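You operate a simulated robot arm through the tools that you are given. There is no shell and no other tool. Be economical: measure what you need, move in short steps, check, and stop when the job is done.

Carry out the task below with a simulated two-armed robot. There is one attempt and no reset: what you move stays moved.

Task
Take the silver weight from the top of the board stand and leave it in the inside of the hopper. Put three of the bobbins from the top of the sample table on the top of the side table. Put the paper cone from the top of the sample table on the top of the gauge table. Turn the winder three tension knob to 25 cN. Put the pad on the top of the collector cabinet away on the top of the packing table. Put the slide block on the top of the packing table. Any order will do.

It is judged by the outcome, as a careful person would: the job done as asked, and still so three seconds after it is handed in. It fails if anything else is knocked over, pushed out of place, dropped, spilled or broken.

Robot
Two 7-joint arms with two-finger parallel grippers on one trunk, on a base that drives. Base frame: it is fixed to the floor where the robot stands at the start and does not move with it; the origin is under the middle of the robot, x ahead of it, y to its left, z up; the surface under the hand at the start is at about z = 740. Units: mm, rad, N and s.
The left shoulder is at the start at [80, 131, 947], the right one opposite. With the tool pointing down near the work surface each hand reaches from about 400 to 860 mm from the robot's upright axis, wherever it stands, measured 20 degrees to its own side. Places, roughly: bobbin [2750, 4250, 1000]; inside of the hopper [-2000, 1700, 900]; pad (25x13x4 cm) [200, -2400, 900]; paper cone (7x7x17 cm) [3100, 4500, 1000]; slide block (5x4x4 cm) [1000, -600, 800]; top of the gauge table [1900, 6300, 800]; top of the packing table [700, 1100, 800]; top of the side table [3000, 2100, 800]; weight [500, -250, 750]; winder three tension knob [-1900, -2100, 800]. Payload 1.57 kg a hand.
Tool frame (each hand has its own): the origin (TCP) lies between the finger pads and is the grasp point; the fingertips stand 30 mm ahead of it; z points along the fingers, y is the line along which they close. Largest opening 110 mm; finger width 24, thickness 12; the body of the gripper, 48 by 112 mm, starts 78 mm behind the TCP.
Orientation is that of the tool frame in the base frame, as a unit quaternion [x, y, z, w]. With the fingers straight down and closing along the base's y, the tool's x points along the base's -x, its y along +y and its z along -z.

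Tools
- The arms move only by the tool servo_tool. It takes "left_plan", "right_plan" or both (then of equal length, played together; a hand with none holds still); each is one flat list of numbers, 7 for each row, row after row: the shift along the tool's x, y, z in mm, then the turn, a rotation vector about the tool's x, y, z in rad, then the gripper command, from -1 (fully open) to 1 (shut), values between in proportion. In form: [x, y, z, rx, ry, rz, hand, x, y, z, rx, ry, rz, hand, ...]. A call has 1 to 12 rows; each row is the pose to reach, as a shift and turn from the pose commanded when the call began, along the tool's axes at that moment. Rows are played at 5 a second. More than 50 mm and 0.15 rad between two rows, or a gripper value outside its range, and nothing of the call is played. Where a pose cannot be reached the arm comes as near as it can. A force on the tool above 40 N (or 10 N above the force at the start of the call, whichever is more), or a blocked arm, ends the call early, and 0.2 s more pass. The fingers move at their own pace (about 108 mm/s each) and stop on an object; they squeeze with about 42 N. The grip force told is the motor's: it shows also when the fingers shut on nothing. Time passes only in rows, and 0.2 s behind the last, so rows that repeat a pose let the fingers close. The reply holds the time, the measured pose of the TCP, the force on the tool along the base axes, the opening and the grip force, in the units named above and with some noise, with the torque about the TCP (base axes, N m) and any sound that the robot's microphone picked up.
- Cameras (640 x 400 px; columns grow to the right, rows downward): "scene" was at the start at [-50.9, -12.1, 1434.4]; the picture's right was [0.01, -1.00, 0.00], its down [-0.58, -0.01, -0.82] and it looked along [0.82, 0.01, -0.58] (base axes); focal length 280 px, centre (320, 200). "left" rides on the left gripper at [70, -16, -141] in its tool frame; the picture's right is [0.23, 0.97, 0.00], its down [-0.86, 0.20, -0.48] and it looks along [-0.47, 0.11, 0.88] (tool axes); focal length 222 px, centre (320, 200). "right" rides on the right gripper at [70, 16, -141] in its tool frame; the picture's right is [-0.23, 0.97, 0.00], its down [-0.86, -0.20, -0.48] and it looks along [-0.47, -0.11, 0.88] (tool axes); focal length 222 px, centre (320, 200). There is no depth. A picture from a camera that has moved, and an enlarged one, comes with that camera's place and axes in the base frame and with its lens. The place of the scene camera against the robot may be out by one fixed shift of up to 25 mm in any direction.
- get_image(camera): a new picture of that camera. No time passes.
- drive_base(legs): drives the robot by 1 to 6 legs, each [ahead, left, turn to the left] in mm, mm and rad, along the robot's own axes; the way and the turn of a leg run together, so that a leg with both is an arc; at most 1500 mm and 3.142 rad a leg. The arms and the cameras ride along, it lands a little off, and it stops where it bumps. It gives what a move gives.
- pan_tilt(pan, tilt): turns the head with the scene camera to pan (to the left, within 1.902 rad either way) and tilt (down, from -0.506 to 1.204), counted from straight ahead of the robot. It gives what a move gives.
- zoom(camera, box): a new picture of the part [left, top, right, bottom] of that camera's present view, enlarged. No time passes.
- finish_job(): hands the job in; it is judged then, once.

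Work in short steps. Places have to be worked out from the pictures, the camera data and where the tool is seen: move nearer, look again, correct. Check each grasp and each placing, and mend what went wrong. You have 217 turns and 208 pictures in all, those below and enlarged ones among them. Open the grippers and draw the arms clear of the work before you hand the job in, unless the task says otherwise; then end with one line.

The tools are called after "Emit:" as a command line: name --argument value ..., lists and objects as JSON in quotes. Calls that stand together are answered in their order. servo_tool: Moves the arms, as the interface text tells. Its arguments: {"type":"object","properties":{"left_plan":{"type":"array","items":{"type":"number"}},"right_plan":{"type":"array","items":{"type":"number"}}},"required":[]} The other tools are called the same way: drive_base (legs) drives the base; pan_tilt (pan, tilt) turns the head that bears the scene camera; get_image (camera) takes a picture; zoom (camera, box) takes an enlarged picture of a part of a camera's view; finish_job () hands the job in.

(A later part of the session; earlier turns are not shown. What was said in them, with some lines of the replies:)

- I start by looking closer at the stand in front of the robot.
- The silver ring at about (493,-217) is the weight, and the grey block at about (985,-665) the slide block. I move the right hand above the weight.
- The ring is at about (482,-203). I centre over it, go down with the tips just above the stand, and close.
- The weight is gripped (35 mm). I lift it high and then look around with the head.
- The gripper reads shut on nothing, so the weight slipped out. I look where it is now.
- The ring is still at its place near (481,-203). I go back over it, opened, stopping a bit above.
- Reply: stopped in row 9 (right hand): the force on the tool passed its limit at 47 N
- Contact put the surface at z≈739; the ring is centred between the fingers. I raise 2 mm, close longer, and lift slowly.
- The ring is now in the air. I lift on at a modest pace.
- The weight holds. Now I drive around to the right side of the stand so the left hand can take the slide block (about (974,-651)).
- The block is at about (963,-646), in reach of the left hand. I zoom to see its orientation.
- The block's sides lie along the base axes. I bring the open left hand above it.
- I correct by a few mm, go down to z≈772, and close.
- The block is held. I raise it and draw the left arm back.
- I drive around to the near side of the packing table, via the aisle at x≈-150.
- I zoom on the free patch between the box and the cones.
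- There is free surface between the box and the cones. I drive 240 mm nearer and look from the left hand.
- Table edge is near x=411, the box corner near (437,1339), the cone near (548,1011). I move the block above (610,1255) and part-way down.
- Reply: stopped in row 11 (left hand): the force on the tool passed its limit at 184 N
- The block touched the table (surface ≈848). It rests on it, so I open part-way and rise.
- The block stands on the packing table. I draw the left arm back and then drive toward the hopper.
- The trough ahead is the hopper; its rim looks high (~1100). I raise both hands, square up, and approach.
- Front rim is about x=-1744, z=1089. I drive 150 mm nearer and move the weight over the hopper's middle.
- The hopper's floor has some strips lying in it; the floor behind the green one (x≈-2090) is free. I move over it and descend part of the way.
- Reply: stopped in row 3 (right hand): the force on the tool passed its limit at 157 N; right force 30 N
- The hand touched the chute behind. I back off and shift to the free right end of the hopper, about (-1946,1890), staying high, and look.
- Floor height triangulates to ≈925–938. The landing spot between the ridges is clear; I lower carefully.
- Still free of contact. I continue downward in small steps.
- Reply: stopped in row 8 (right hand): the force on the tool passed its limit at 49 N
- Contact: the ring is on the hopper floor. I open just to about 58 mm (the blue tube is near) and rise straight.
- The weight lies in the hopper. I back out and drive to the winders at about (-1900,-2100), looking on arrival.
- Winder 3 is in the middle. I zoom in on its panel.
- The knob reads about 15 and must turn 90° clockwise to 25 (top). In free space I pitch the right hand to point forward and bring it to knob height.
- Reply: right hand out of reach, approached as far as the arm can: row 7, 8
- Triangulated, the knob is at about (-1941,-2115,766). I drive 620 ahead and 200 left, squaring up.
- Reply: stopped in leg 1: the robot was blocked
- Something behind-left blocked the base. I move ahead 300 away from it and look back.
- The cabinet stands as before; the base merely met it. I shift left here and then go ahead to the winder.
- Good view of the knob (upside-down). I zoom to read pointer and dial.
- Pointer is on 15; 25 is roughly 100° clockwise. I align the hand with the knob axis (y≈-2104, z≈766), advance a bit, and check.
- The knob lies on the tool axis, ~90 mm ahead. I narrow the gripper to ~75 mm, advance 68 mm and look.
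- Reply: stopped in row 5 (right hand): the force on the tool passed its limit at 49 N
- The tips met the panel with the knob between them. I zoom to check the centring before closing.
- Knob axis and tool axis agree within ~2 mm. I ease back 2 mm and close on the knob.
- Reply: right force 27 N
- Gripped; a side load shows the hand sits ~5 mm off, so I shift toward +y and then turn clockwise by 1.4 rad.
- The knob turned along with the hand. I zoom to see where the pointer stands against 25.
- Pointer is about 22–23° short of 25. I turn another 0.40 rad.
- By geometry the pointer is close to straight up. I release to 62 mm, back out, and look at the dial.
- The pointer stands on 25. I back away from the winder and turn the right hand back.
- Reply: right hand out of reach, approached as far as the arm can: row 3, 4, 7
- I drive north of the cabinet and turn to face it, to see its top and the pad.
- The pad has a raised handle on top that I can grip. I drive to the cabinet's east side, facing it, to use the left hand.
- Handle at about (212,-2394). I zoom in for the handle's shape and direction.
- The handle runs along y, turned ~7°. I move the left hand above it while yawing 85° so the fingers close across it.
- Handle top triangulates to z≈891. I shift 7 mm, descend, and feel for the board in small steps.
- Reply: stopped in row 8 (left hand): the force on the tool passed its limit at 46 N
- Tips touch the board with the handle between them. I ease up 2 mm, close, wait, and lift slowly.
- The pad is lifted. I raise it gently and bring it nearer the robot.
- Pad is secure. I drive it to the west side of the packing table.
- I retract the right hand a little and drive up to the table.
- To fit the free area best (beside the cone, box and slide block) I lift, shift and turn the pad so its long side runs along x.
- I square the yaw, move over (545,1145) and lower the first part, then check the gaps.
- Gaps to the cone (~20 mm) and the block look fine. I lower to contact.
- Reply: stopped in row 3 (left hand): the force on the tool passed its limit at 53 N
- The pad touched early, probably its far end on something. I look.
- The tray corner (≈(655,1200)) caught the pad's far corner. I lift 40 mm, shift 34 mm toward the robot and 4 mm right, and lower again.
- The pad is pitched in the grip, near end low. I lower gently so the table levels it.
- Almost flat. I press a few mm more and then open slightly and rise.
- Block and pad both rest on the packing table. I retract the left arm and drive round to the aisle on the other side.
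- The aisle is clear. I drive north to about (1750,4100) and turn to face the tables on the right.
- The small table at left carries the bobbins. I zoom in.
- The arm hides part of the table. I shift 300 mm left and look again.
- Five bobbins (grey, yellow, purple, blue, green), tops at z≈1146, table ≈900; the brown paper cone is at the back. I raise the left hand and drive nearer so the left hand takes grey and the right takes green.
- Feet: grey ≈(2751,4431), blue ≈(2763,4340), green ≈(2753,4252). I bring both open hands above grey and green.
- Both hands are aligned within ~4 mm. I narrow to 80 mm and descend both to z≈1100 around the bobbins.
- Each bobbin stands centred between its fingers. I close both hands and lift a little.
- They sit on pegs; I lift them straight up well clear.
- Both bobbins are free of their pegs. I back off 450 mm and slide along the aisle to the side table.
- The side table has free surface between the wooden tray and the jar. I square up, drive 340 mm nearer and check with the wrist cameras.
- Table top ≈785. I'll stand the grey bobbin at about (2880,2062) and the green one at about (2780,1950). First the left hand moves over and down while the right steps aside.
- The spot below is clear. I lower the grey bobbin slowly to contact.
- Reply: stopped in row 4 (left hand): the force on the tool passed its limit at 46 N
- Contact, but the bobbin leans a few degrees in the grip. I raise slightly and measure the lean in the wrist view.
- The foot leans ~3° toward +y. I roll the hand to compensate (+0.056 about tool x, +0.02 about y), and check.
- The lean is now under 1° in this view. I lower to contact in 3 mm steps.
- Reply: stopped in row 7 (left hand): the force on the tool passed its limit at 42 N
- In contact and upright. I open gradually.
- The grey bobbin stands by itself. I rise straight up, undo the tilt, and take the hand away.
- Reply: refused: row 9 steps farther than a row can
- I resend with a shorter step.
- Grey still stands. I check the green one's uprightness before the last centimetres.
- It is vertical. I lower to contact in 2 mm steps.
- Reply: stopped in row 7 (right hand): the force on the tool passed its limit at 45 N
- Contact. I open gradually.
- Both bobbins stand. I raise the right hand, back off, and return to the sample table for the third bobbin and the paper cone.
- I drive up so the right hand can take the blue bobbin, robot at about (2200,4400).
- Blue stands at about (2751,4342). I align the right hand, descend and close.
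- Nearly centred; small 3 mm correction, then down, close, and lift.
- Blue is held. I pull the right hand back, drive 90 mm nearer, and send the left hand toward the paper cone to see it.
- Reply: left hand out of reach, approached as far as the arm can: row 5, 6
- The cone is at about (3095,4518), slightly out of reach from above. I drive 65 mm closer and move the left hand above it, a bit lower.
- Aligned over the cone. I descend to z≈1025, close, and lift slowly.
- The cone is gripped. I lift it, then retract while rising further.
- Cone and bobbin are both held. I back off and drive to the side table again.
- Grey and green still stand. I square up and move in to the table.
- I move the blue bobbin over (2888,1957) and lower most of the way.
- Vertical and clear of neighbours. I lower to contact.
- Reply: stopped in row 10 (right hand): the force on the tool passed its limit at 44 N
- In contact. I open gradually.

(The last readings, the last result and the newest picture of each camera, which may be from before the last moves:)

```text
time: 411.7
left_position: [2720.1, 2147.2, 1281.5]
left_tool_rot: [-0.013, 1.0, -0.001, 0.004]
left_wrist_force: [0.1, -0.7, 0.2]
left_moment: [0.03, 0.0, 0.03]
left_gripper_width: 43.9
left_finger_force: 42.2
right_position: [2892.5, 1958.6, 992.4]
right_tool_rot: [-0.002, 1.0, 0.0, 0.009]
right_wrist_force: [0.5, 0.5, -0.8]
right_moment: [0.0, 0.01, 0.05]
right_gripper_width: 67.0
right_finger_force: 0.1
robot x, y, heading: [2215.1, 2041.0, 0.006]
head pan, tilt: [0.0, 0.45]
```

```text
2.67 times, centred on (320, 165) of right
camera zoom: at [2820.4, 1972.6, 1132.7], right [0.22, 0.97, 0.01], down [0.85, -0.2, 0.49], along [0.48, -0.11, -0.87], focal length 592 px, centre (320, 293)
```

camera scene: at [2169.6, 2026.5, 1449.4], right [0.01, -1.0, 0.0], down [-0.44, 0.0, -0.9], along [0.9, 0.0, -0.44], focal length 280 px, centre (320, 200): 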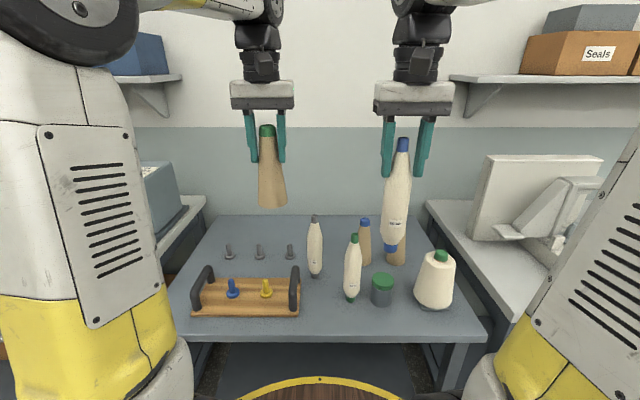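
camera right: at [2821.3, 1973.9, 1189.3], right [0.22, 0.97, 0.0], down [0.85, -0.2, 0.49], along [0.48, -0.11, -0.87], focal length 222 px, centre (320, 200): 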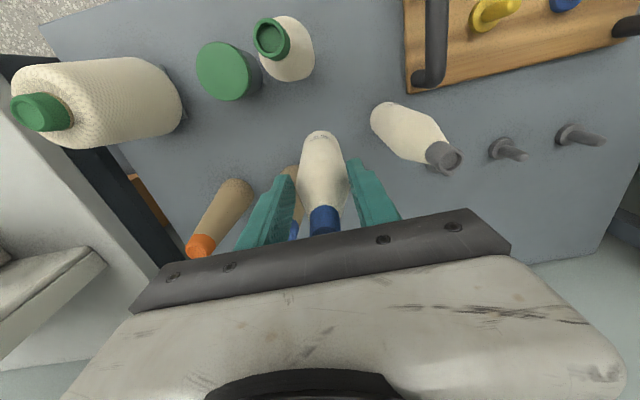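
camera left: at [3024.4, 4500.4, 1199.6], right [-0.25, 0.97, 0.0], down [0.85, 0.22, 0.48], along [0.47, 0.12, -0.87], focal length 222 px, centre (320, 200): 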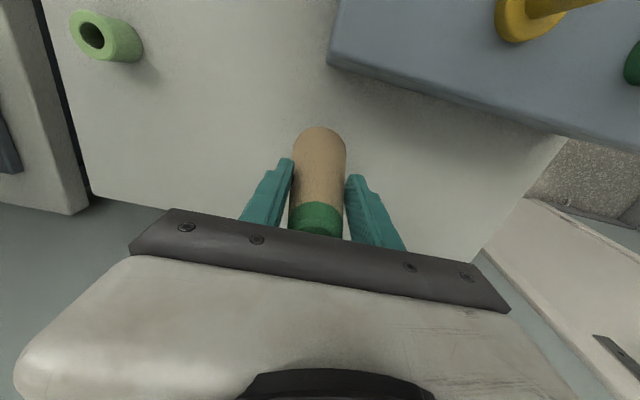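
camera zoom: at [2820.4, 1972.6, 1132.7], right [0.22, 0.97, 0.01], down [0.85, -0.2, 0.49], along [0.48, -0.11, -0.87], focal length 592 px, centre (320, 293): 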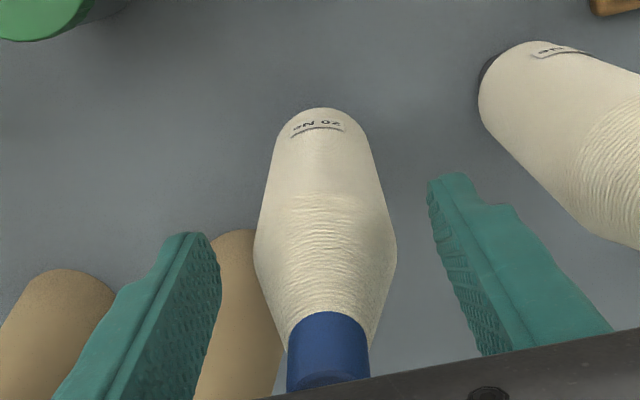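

All three stand. I raise the right hand, back away, and drive north to the gauge table with the cone.

Emit:
servo_tool --right_plan '[0, 0, -15, 0, 0, 0, -0.22, 0, 0, -45, 0, 0, 0, -0.22, 0, 0, -85, 0, 0, 0, -0.22, 0, 0, -130, 0, 0, 0, -0.22, 0, 0, -175, 0, 0, 0, -0.22, 0, 0, -220, 0, 0, 0, -0.22, 0, 0, -260, 0, 0, 0, -0.22, 0, 0, -290, 0, 0, 0, -0.22, 45, 0, -290, 0, 0, 0, -0.22, 90, 0, -290, 0, 0, 0, -0.22, 135, 0, -290, 0, 0, 0, -0.22, 180, 0, -290, 0, 0, 0, -0.22]'

Emit:
drive_base --legs '[[-450, 0, 0], [0, 0, 1.571], [1450, 0, 0], [1450, 0, 0], [350, 0, 0]]'

Emit:
pan_tilt --pan 0 --tilt 0.4

Emit:
get_image --camera "scene"

```text
time: 414.3
left_position: [2720.5, 2146.1, 1281.8]
left_tool_rot: [-0.013, 1.0, -0.002, 0.003]
left_wrist_force: [0.6, -0.2, -0.9]
left_moment: [-0.01, 0.01, 0.04]
left_gripper_width: 43.8
left_finger_force: 42.0
right_position: [2708.0, 1957.4, 1280.3]
right_tool_rot: [-0.002, 1.0, 0.001, 0.009]
right_wrist_force: [0.6, -0.6, -0.8]
right_moment: [0.0, 0.05, -0.01]
right_gripper_width: 67.0
right_finger_force: 0.0
robot x, y, heading: [2217.7, 2034.8, 0.005]
head pan, tilt: [0.0, 0.45]
```

```text
time: 436.4
left_position: [1715.0, 5823.2, 1280.6]
left_tool_rot: [-0.702, 0.712, 0.002, 0.003]
left_wrist_force: [0.1, -0.4, -0.5]
left_moment: [0.02, 0.0, 0.02]
left_gripper_width: 43.4
left_finger_force: 41.8
right_position: [1904.6, 5803.4, 1279.9]
right_tool_rot: [-0.694, 0.72, 0.007, 0.006]
right_wrist_force: [-0.5, 0.5, -0.5]
right_moment: [-0.01, 0.0, -0.01]
right_gripper_width: 67.4
right_finger_force: 0.1
robot x, y, heading: [1797.8, 5313.9, 1.531]
head pan, tilt: [0.0, 0.45]
```

```text
time: 437.1
left_position: [1715.4, 5822.2, 1280.5]
left_tool_rot: [-0.702, 0.713, 0.002, 0.002]
left_wrist_force: [0.8, 0.4, -0.4]
left_moment: [-0.03, -0.01, 0.02]
left_gripper_width: 43.8
left_finger_force: 41.8
right_position: [1904.8, 5803.2, 1280.5]
right_tool_rot: [-0.694, 0.72, 0.007, 0.005]
right_wrist_force: [0.9, 0.1, 0.3]
right_moment: [-0.05, -0.03, -0.01]
right_gripper_width: 66.9
right_finger_force: 0.1
robot x, y, heading: [1800.7, 5312.7, 1.536]
head pan, tilt: [0.0, 0.4]
```

```text
54 pictures are left
camera scene: at [1800.9, 5254.9, 1454.0], right [1.0, -0.04, 0.0], down [-0.01, -0.39, -0.92], along [0.03, 0.92, -0.39], focal length 280 px, centre (320, 200)
```

scene: 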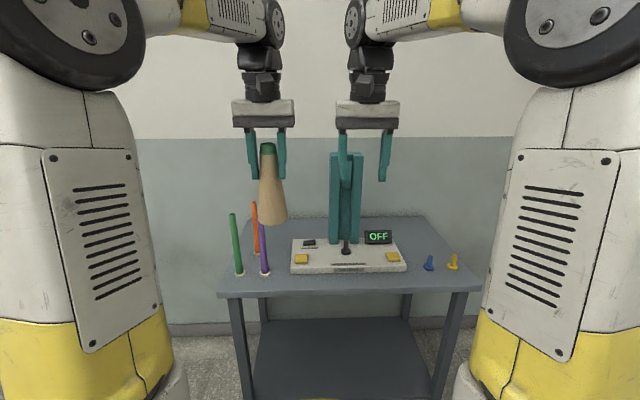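

The gauge table has free room to the right behind the pegs, near (2265,6330). I drive so the left hand can reach it.

Emit:
drive_base --legs '[[0, 0, 0.037], [0, -560, 0], [300, 0, 0]]'

Emit:
pan_tilt --pan 0.2 --tilt 0.5

Emit:
get_image --camera "scene"

Emit:
get_image --camera "left"

```text
time: 442.2
left_position: [2252.6, 6112.3, 1280.9]
left_tool_rot: [0.715, -0.699, -0.002, -0.002]
left_wrist_force: [0.0, 0.4, -0.4]
left_moment: [0.02, 0.02, 0.0]
left_gripper_width: 43.4
left_finger_force: 42.4
right_position: [2442.2, 6100.6, 1280.4]
right_tool_rot: [0.708, -0.706, -0.006, -0.005]
right_wrist_force: [0.2, -0.5, -0.2]
right_moment: [0.01, -0.01, 0.01]
right_gripper_width: 67.1
right_finger_force: 0.1
robot x, y, heading: [2361.0, 5611.9, 1.574]
head pan, tilt: [0.0, 0.4]
```

```text
time: 443.0
left_position: [2250.9, 6112.0, 1280.7]
left_tool_rot: [0.715, -0.699, -0.002, -0.002]
left_wrist_force: [0.1, -0.2, -0.7]
left_moment: [-0.02, 0.01, 0.0]
left_gripper_width: 43.4
left_finger_force: 41.5
right_position: [2441.4, 6100.0, 1279.9]
right_tool_rot: [0.707, -0.707, -0.007, -0.006]
right_wrist_force: [-0.1, -0.3, -0.7]
right_moment: [-0.06, -0.03, -0.04]
right_gripper_width: 66.8
right_finger_force: 0.0
robot x, y, heading: [2356.4, 5605.8, 1.569]
head pan, tilt: [0.201, 0.499]
```

```text
53 pictures are left
camera scene: at [2340.9, 5544.6, 1445.0], right [0.98, 0.2, 0.0], down [0.1, -0.47, -0.88], along [-0.18, 0.86, -0.48], focal length 280 px, centre (320, 200)
```

scene: 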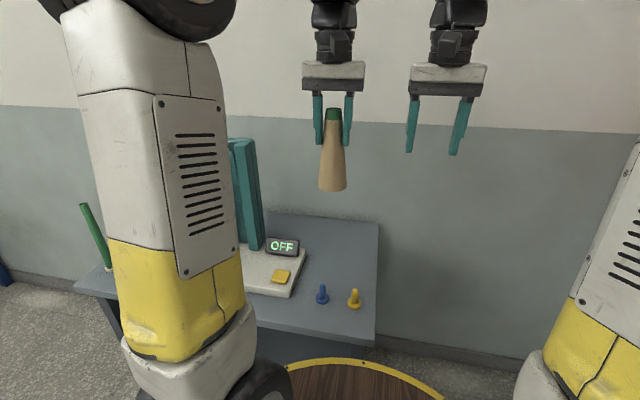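

```text
52 pictures are left
camera left: at [2269.4, 6040.1, 1422.4], right [-0.97, -0.25, 0.0], down [-0.22, 0.85, 0.48], along [-0.12, 0.47, -0.87], focal length 222 px, centre (320, 200)
```

left: 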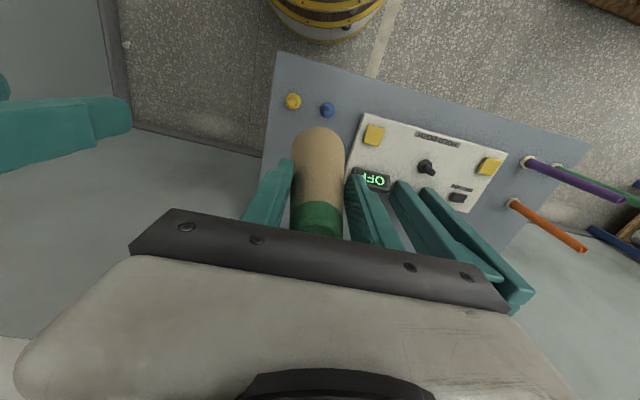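

Target (2265,6300) is free (pegs at y≈6117, gauge left of x≈2146, edge at x≈2386). I move the cone over it and lower part-way.

Emit:
servo_tool --left_plan '[-38, -4, 0, 0, 0, 0, 1, -76, -8, 0, 0, 0, 0, 1, -114, -12, 0, 0, 0, 0, 1, -152, -15, 0, 0, 0, 0, 1, -190, -18, 0, 0, 0, 0, 1, -190, -18, 40, 0, 0, 0, 1, -190, -18, 80, 0, 0, 0, 1, -190, -18, 120, 0, 0, 0, 1, -190, -18, 160, 0, 0, 0, 1, -190, -18, 200, 0, 0, 0, 1, -190, -18, 240, 0, 0, 0, 1, -190, -18, 275, 0, 0, 0, 1]'

Emit:
get_image --camera "scene"

Emit:
get_image --camera "left"

```text
time: 445.6
left_position: [2269.1, 6304.6, 1009.5]
left_tool_rot: [0.715, -0.699, -0.003, -0.004]
left_wrist_force: [-0.8, 0.1, 0.2]
left_moment: [0.01, -0.02, -0.01]
left_gripper_width: 43.7
left_finger_force: 41.8
left hand out of reach, approached as far as the arm can: row 5
right_position: [2441.8, 6099.9, 1280.7]
right_tool_rot: [0.708, -0.706, -0.007, -0.006]
right_wrist_force: [0.2, -0.3, 0.1]
right_moment: [0.03, 0.03, -0.01]
right_gripper_width: 67.1
right_finger_force: 0.1
robot x, y, heading: [2359.1, 5607.3, 1.571]
head pan, tilt: [0.201, 0.499]
```

```text
51 pictures are left
camera scene: at [2340.8, 5544.4, 1444.9], right [0.98, 0.2, 0.0], down [0.1, -0.47, -0.88], along [-0.18, 0.86, -0.48], focal length 280 px, centre (320, 200)
```

scene: 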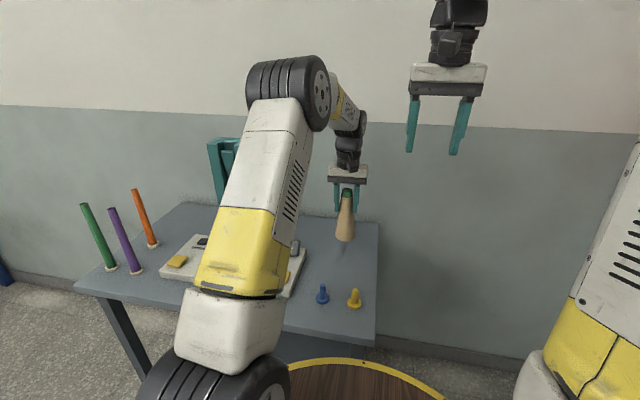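

```text
50 pictures are left
camera left: at [2285.2, 6232.2, 1150.4], right [-0.97, -0.25, 0.0], down [-0.22, 0.85, 0.49], along [-0.12, 0.47, -0.87], focal length 222 px, centre (320, 200)
```

left: 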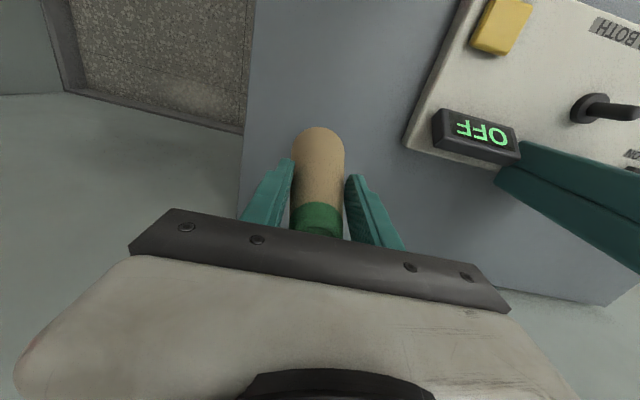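

Clear below. I lower on in decreasing steps until contact.

Emit:
servo_tool --left_plan '[0, 0, 20, 0, 0, 0, 1, 0, 0, 40, 0, 0, 0, 1, 0, 0, 55, 0, 0, 0, 1, 0, 0, 65, 0, 0, 0, 1, 0, 0, 71, 0, 0, 0, 1, 0, 0, 77, 0, 0, 0, 1, 0, 0, 82, 0, 0, 0, 1, 0, 0, 87, 0, 0, 0, 1, 0, 0, 92, 0, 0, 0, 1, 0, 0, 97, 0, 0, 0, 1, 0, 0, 102, 0, 0, 0, 1, 0, 0, 107, 0, 0, 0, 1]'

Emit:
zoom --camera "scene" --box '[280, 140, 400, 320]'

```text
time: 447.4
left_position: [2266.1, 6305.6, 927.0]
left_tool_rot: [0.715, -0.699, -0.005, -0.007]
left_wrist_force: [0.1, -0.8, 6.3]
left_moment: [0.21, -0.01, 0.0]
left_gripper_width: 43.6
left_finger_force: 42.0
right_position: [2441.1, 6099.1, 1279.5]
right_tool_rot: [0.707, -0.707, -0.007, -0.006]
right_wrist_force: [0.5, -0.1, -0.7]
right_moment: [0.05, 0.0, 0.0]
right_gripper_width: 66.8
right_finger_force: 0.1
robot x, y, heading: [2355.9, 5605.3, 1.571]
head pan, tilt: [0.201, 0.499]
stopped in row 9 (left hand): the force on the tool passed its limit at 42 N (the readings are from after the stop); the commanded pose is now the measured one
```

```text
2.22 times, centred on (340, 230) of scene
camera zoom: at [2340.9, 5544.1, 1444.9], right [0.98, 0.2, 0.0], down [0.1, -0.47, -0.88], along [-0.18, 0.86, -0.48], focal length 623 px, centre (276, 133)
```

zoom: 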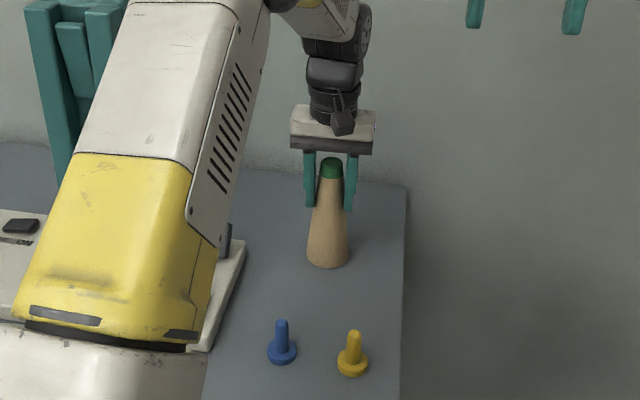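

The cone is on the table. I open and rise.

Emit:
servo_tool --left_plan '[0, 0, 0, 0, 0, 0, 0.15, 0, 0, 0, 0, 0, 0, 0, 0, 0, 0, 0, 0, 0, -0.2, 0, 0, 0, 0, 0, 0, -0.3, 0, 0, -20, 0, 0, 0, -0.3, 0, 0, -60, 0, 0, 0, -0.3, 0, 0, -100, 0, 0, 0, -0.3, 0, 0, -145, 0, 0, 0, -0.3, 0, 0, -190, 0, 0, 0, -0.3, 30, 0, -225, 0, 0, 0, -0.3, 65, 0, -255, 0, 0, 0, -0.3, 105, 0, -280, 0, 0, 0, -0.3]'

Emit:
get_image --camera "scene"

```text
time: 450.0
left_position: [2266.4, 6200.4, 1204.1]
left_tool_rot: [0.716, -0.698, -0.003, -0.004]
left_wrist_force: [0.2, 0.3, 0.4]
left_moment: [-0.05, 0.04, 0.03]
left_gripper_width: 71.4
left_finger_force: 0.1
right_position: [2442.7, 6101.1, 1280.2]
right_tool_rot: [0.708, -0.707, -0.007, -0.005]
right_wrist_force: [-0.5, -0.5, 0.1]
right_moment: [-0.03, 0.02, 0.0]
right_gripper_width: 67.1
right_finger_force: 0.1
robot x, y, heading: [2355.6, 5611.6, 1.573]
head pan, tilt: [0.201, 0.499]
```

```text
48 pictures are left
camera scene: at [2340.9, 5545.1, 1444.9], right [0.98, 0.2, 0.0], down [0.1, -0.47, -0.88], along [-0.18, 0.86, -0.48], focal length 280 px, centre (320, 200)
```

scene: 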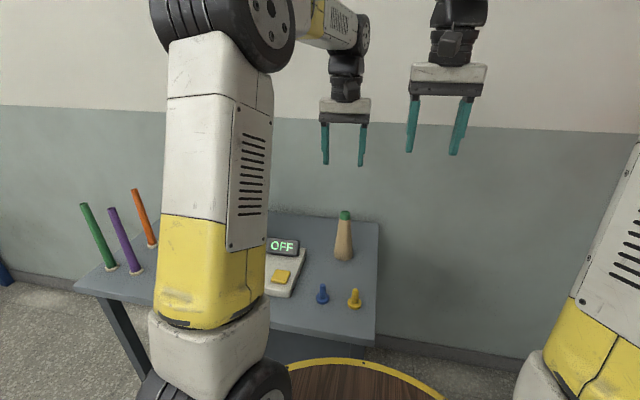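

The cone stands on the gauge table. I back off with the arms clear and take a last look toward the side table.

Emit:
drive_base --legs '[[-500, 300, 0], [-1400, 250, 0], [-600, 100, 0], [0, 0, -1.571]]'

Emit:
pan_tilt --pan -0.7 --tilt 0.3

Emit:
get_image --camera "scene"

```text
time: 466.9
left_position: [2316.6, 3197.6, 1203.9]
left_tool_rot: [-0.014, 1.0, -0.001, 0.007]
left_wrist_force: [-0.3, 0.9, -0.2]
left_moment: [0.02, 0.02, 0.0]
left_gripper_width: 71.5
left_finger_force: 0.1
right_position: [2218.0, 3020.5, 1280.5]
right_tool_rot: [-0.004, 1.0, 0.001, 0.009]
right_wrist_force: [0.0, -0.1, 0.6]
right_moment: [0.0, -0.03, 0.0]
right_gripper_width: 67.1
right_finger_force: 0.0
robot x, y, heading: [1727.6, 3102.4, 0.009]
head pan, tilt: [0.201, 0.499]
```

```text
time: 468.1
left_position: [2316.3, 3196.1, 1205.2]
left_tool_rot: [-0.014, 1.0, -0.002, 0.007]
left_wrist_force: [-0.3, -0.1, -0.4]
left_moment: [0.02, 0.02, 0.01]
left_gripper_width: 71.4
left_finger_force: 0.0
right_position: [2218.0, 3020.8, 1280.7]
right_tool_rot: [-0.003, 1.0, 0.001, 0.009]
right_wrist_force: [-0.5, 1.1, 0.5]
right_moment: [0.0, 0.0, 0.05]
right_gripper_width: 67.2
right_finger_force: 0.2
robot x, y, heading: [1727.5, 3105.2, 0.011]
head pan, tilt: [-0.7, 0.3]
```

```text
47 pictures are left
camera scene: at [1659.1, 3028.1, 1463.3], right [-0.64, -0.77, 0.0], down [-0.23, 0.19, -0.96], along [0.74, -0.61, -0.3], focal length 280 px, centre (320, 200)
```

scene: 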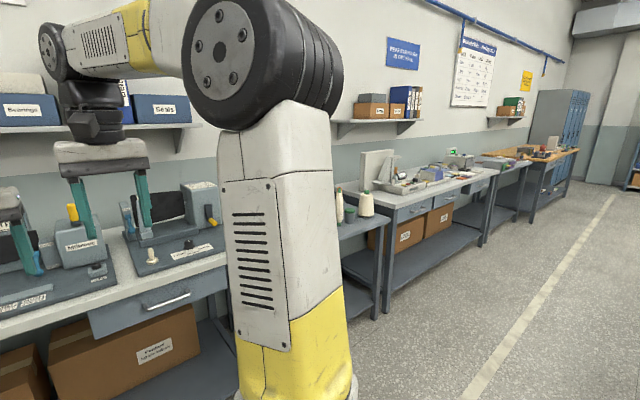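

The arm hides part of the side table; I slide south a little for a clear view.

Emit:
drive_base --legs '[[0, -1000, 0]]'

Emit:
pan_tilt --pan 0 --tilt 0.35

Emit:
get_image --camera "scene"

```text
time: 473.2
left_position: [2317.3, 2196.6, 1205.1]
left_tool_rot: [-0.005, 1.0, 0.0, 0.007]
left_wrist_force: [0.2, -0.2, 0.7]
left_moment: [0.0, 0.01, 0.03]
left_gripper_width: 71.7
left_finger_force: 0.0
right_position: [2215.7, 2020.6, 1280.3]
right_tool_rot: [0.004, 1.0, 0.001, 0.008]
right_wrist_force: [0.1, -1.3, 0.5]
right_moment: [-0.01, -0.01, 0.03]
right_gripper_width: 67.4
right_finger_force: 0.0
robot x, y, heading: [1727.2, 2108.1, -0.01]
head pan, tilt: [-0.7, 0.3]
```

```text
time: 474.3
left_position: [2317.4, 2195.9, 1204.0]
left_tool_rot: [-0.006, 1.0, -0.001, 0.007]
left_wrist_force: [0.5, 0.3, -0.5]
left_moment: [0.0, 0.01, 0.04]
left_gripper_width: 71.4
left_finger_force: 0.1
right_position: [2215.9, 2019.0, 1280.4]
right_tool_rot: [0.005, 1.0, 0.002, 0.009]
right_wrist_force: [1.0, -1.2, -0.1]
right_moment: [0.0, -0.01, -0.01]
right_gripper_width: 67.2
right_finger_force: 0.0
robot x, y, heading: [1723.6, 2112.7, -0.009]
head pan, tilt: [0.0, 0.351]
```

```text
46 pictures are left
camera scene: at [1679.2, 2097.2, 1458.6], right [-0.01, -1.0, 0.0], down [-0.34, 0.0, -0.94], along [0.94, -0.01, -0.34], focal length 280 px, centre (320, 200)
```

scene: 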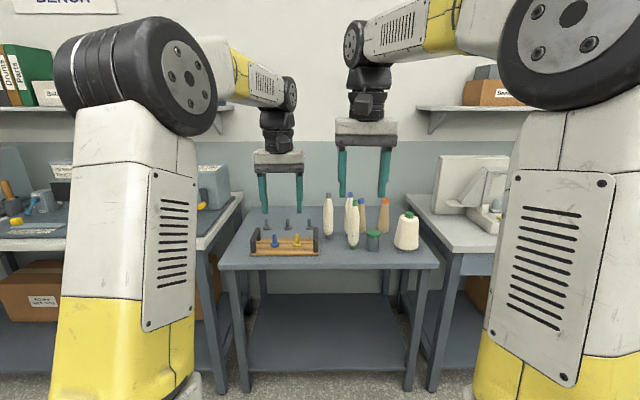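

All three bobbins stand on the side table, both grippers are open and the arms are clear of the work. I hand the job in.

Emit:
finish_job

```text
The job is handed in.
```

The job is handed in, with all six parts done as asked: weight in the hopper, three bobbins on the side table, paper cone on the gauge table, winder three knob at 25 cN, and pad and slide block on the packing table.
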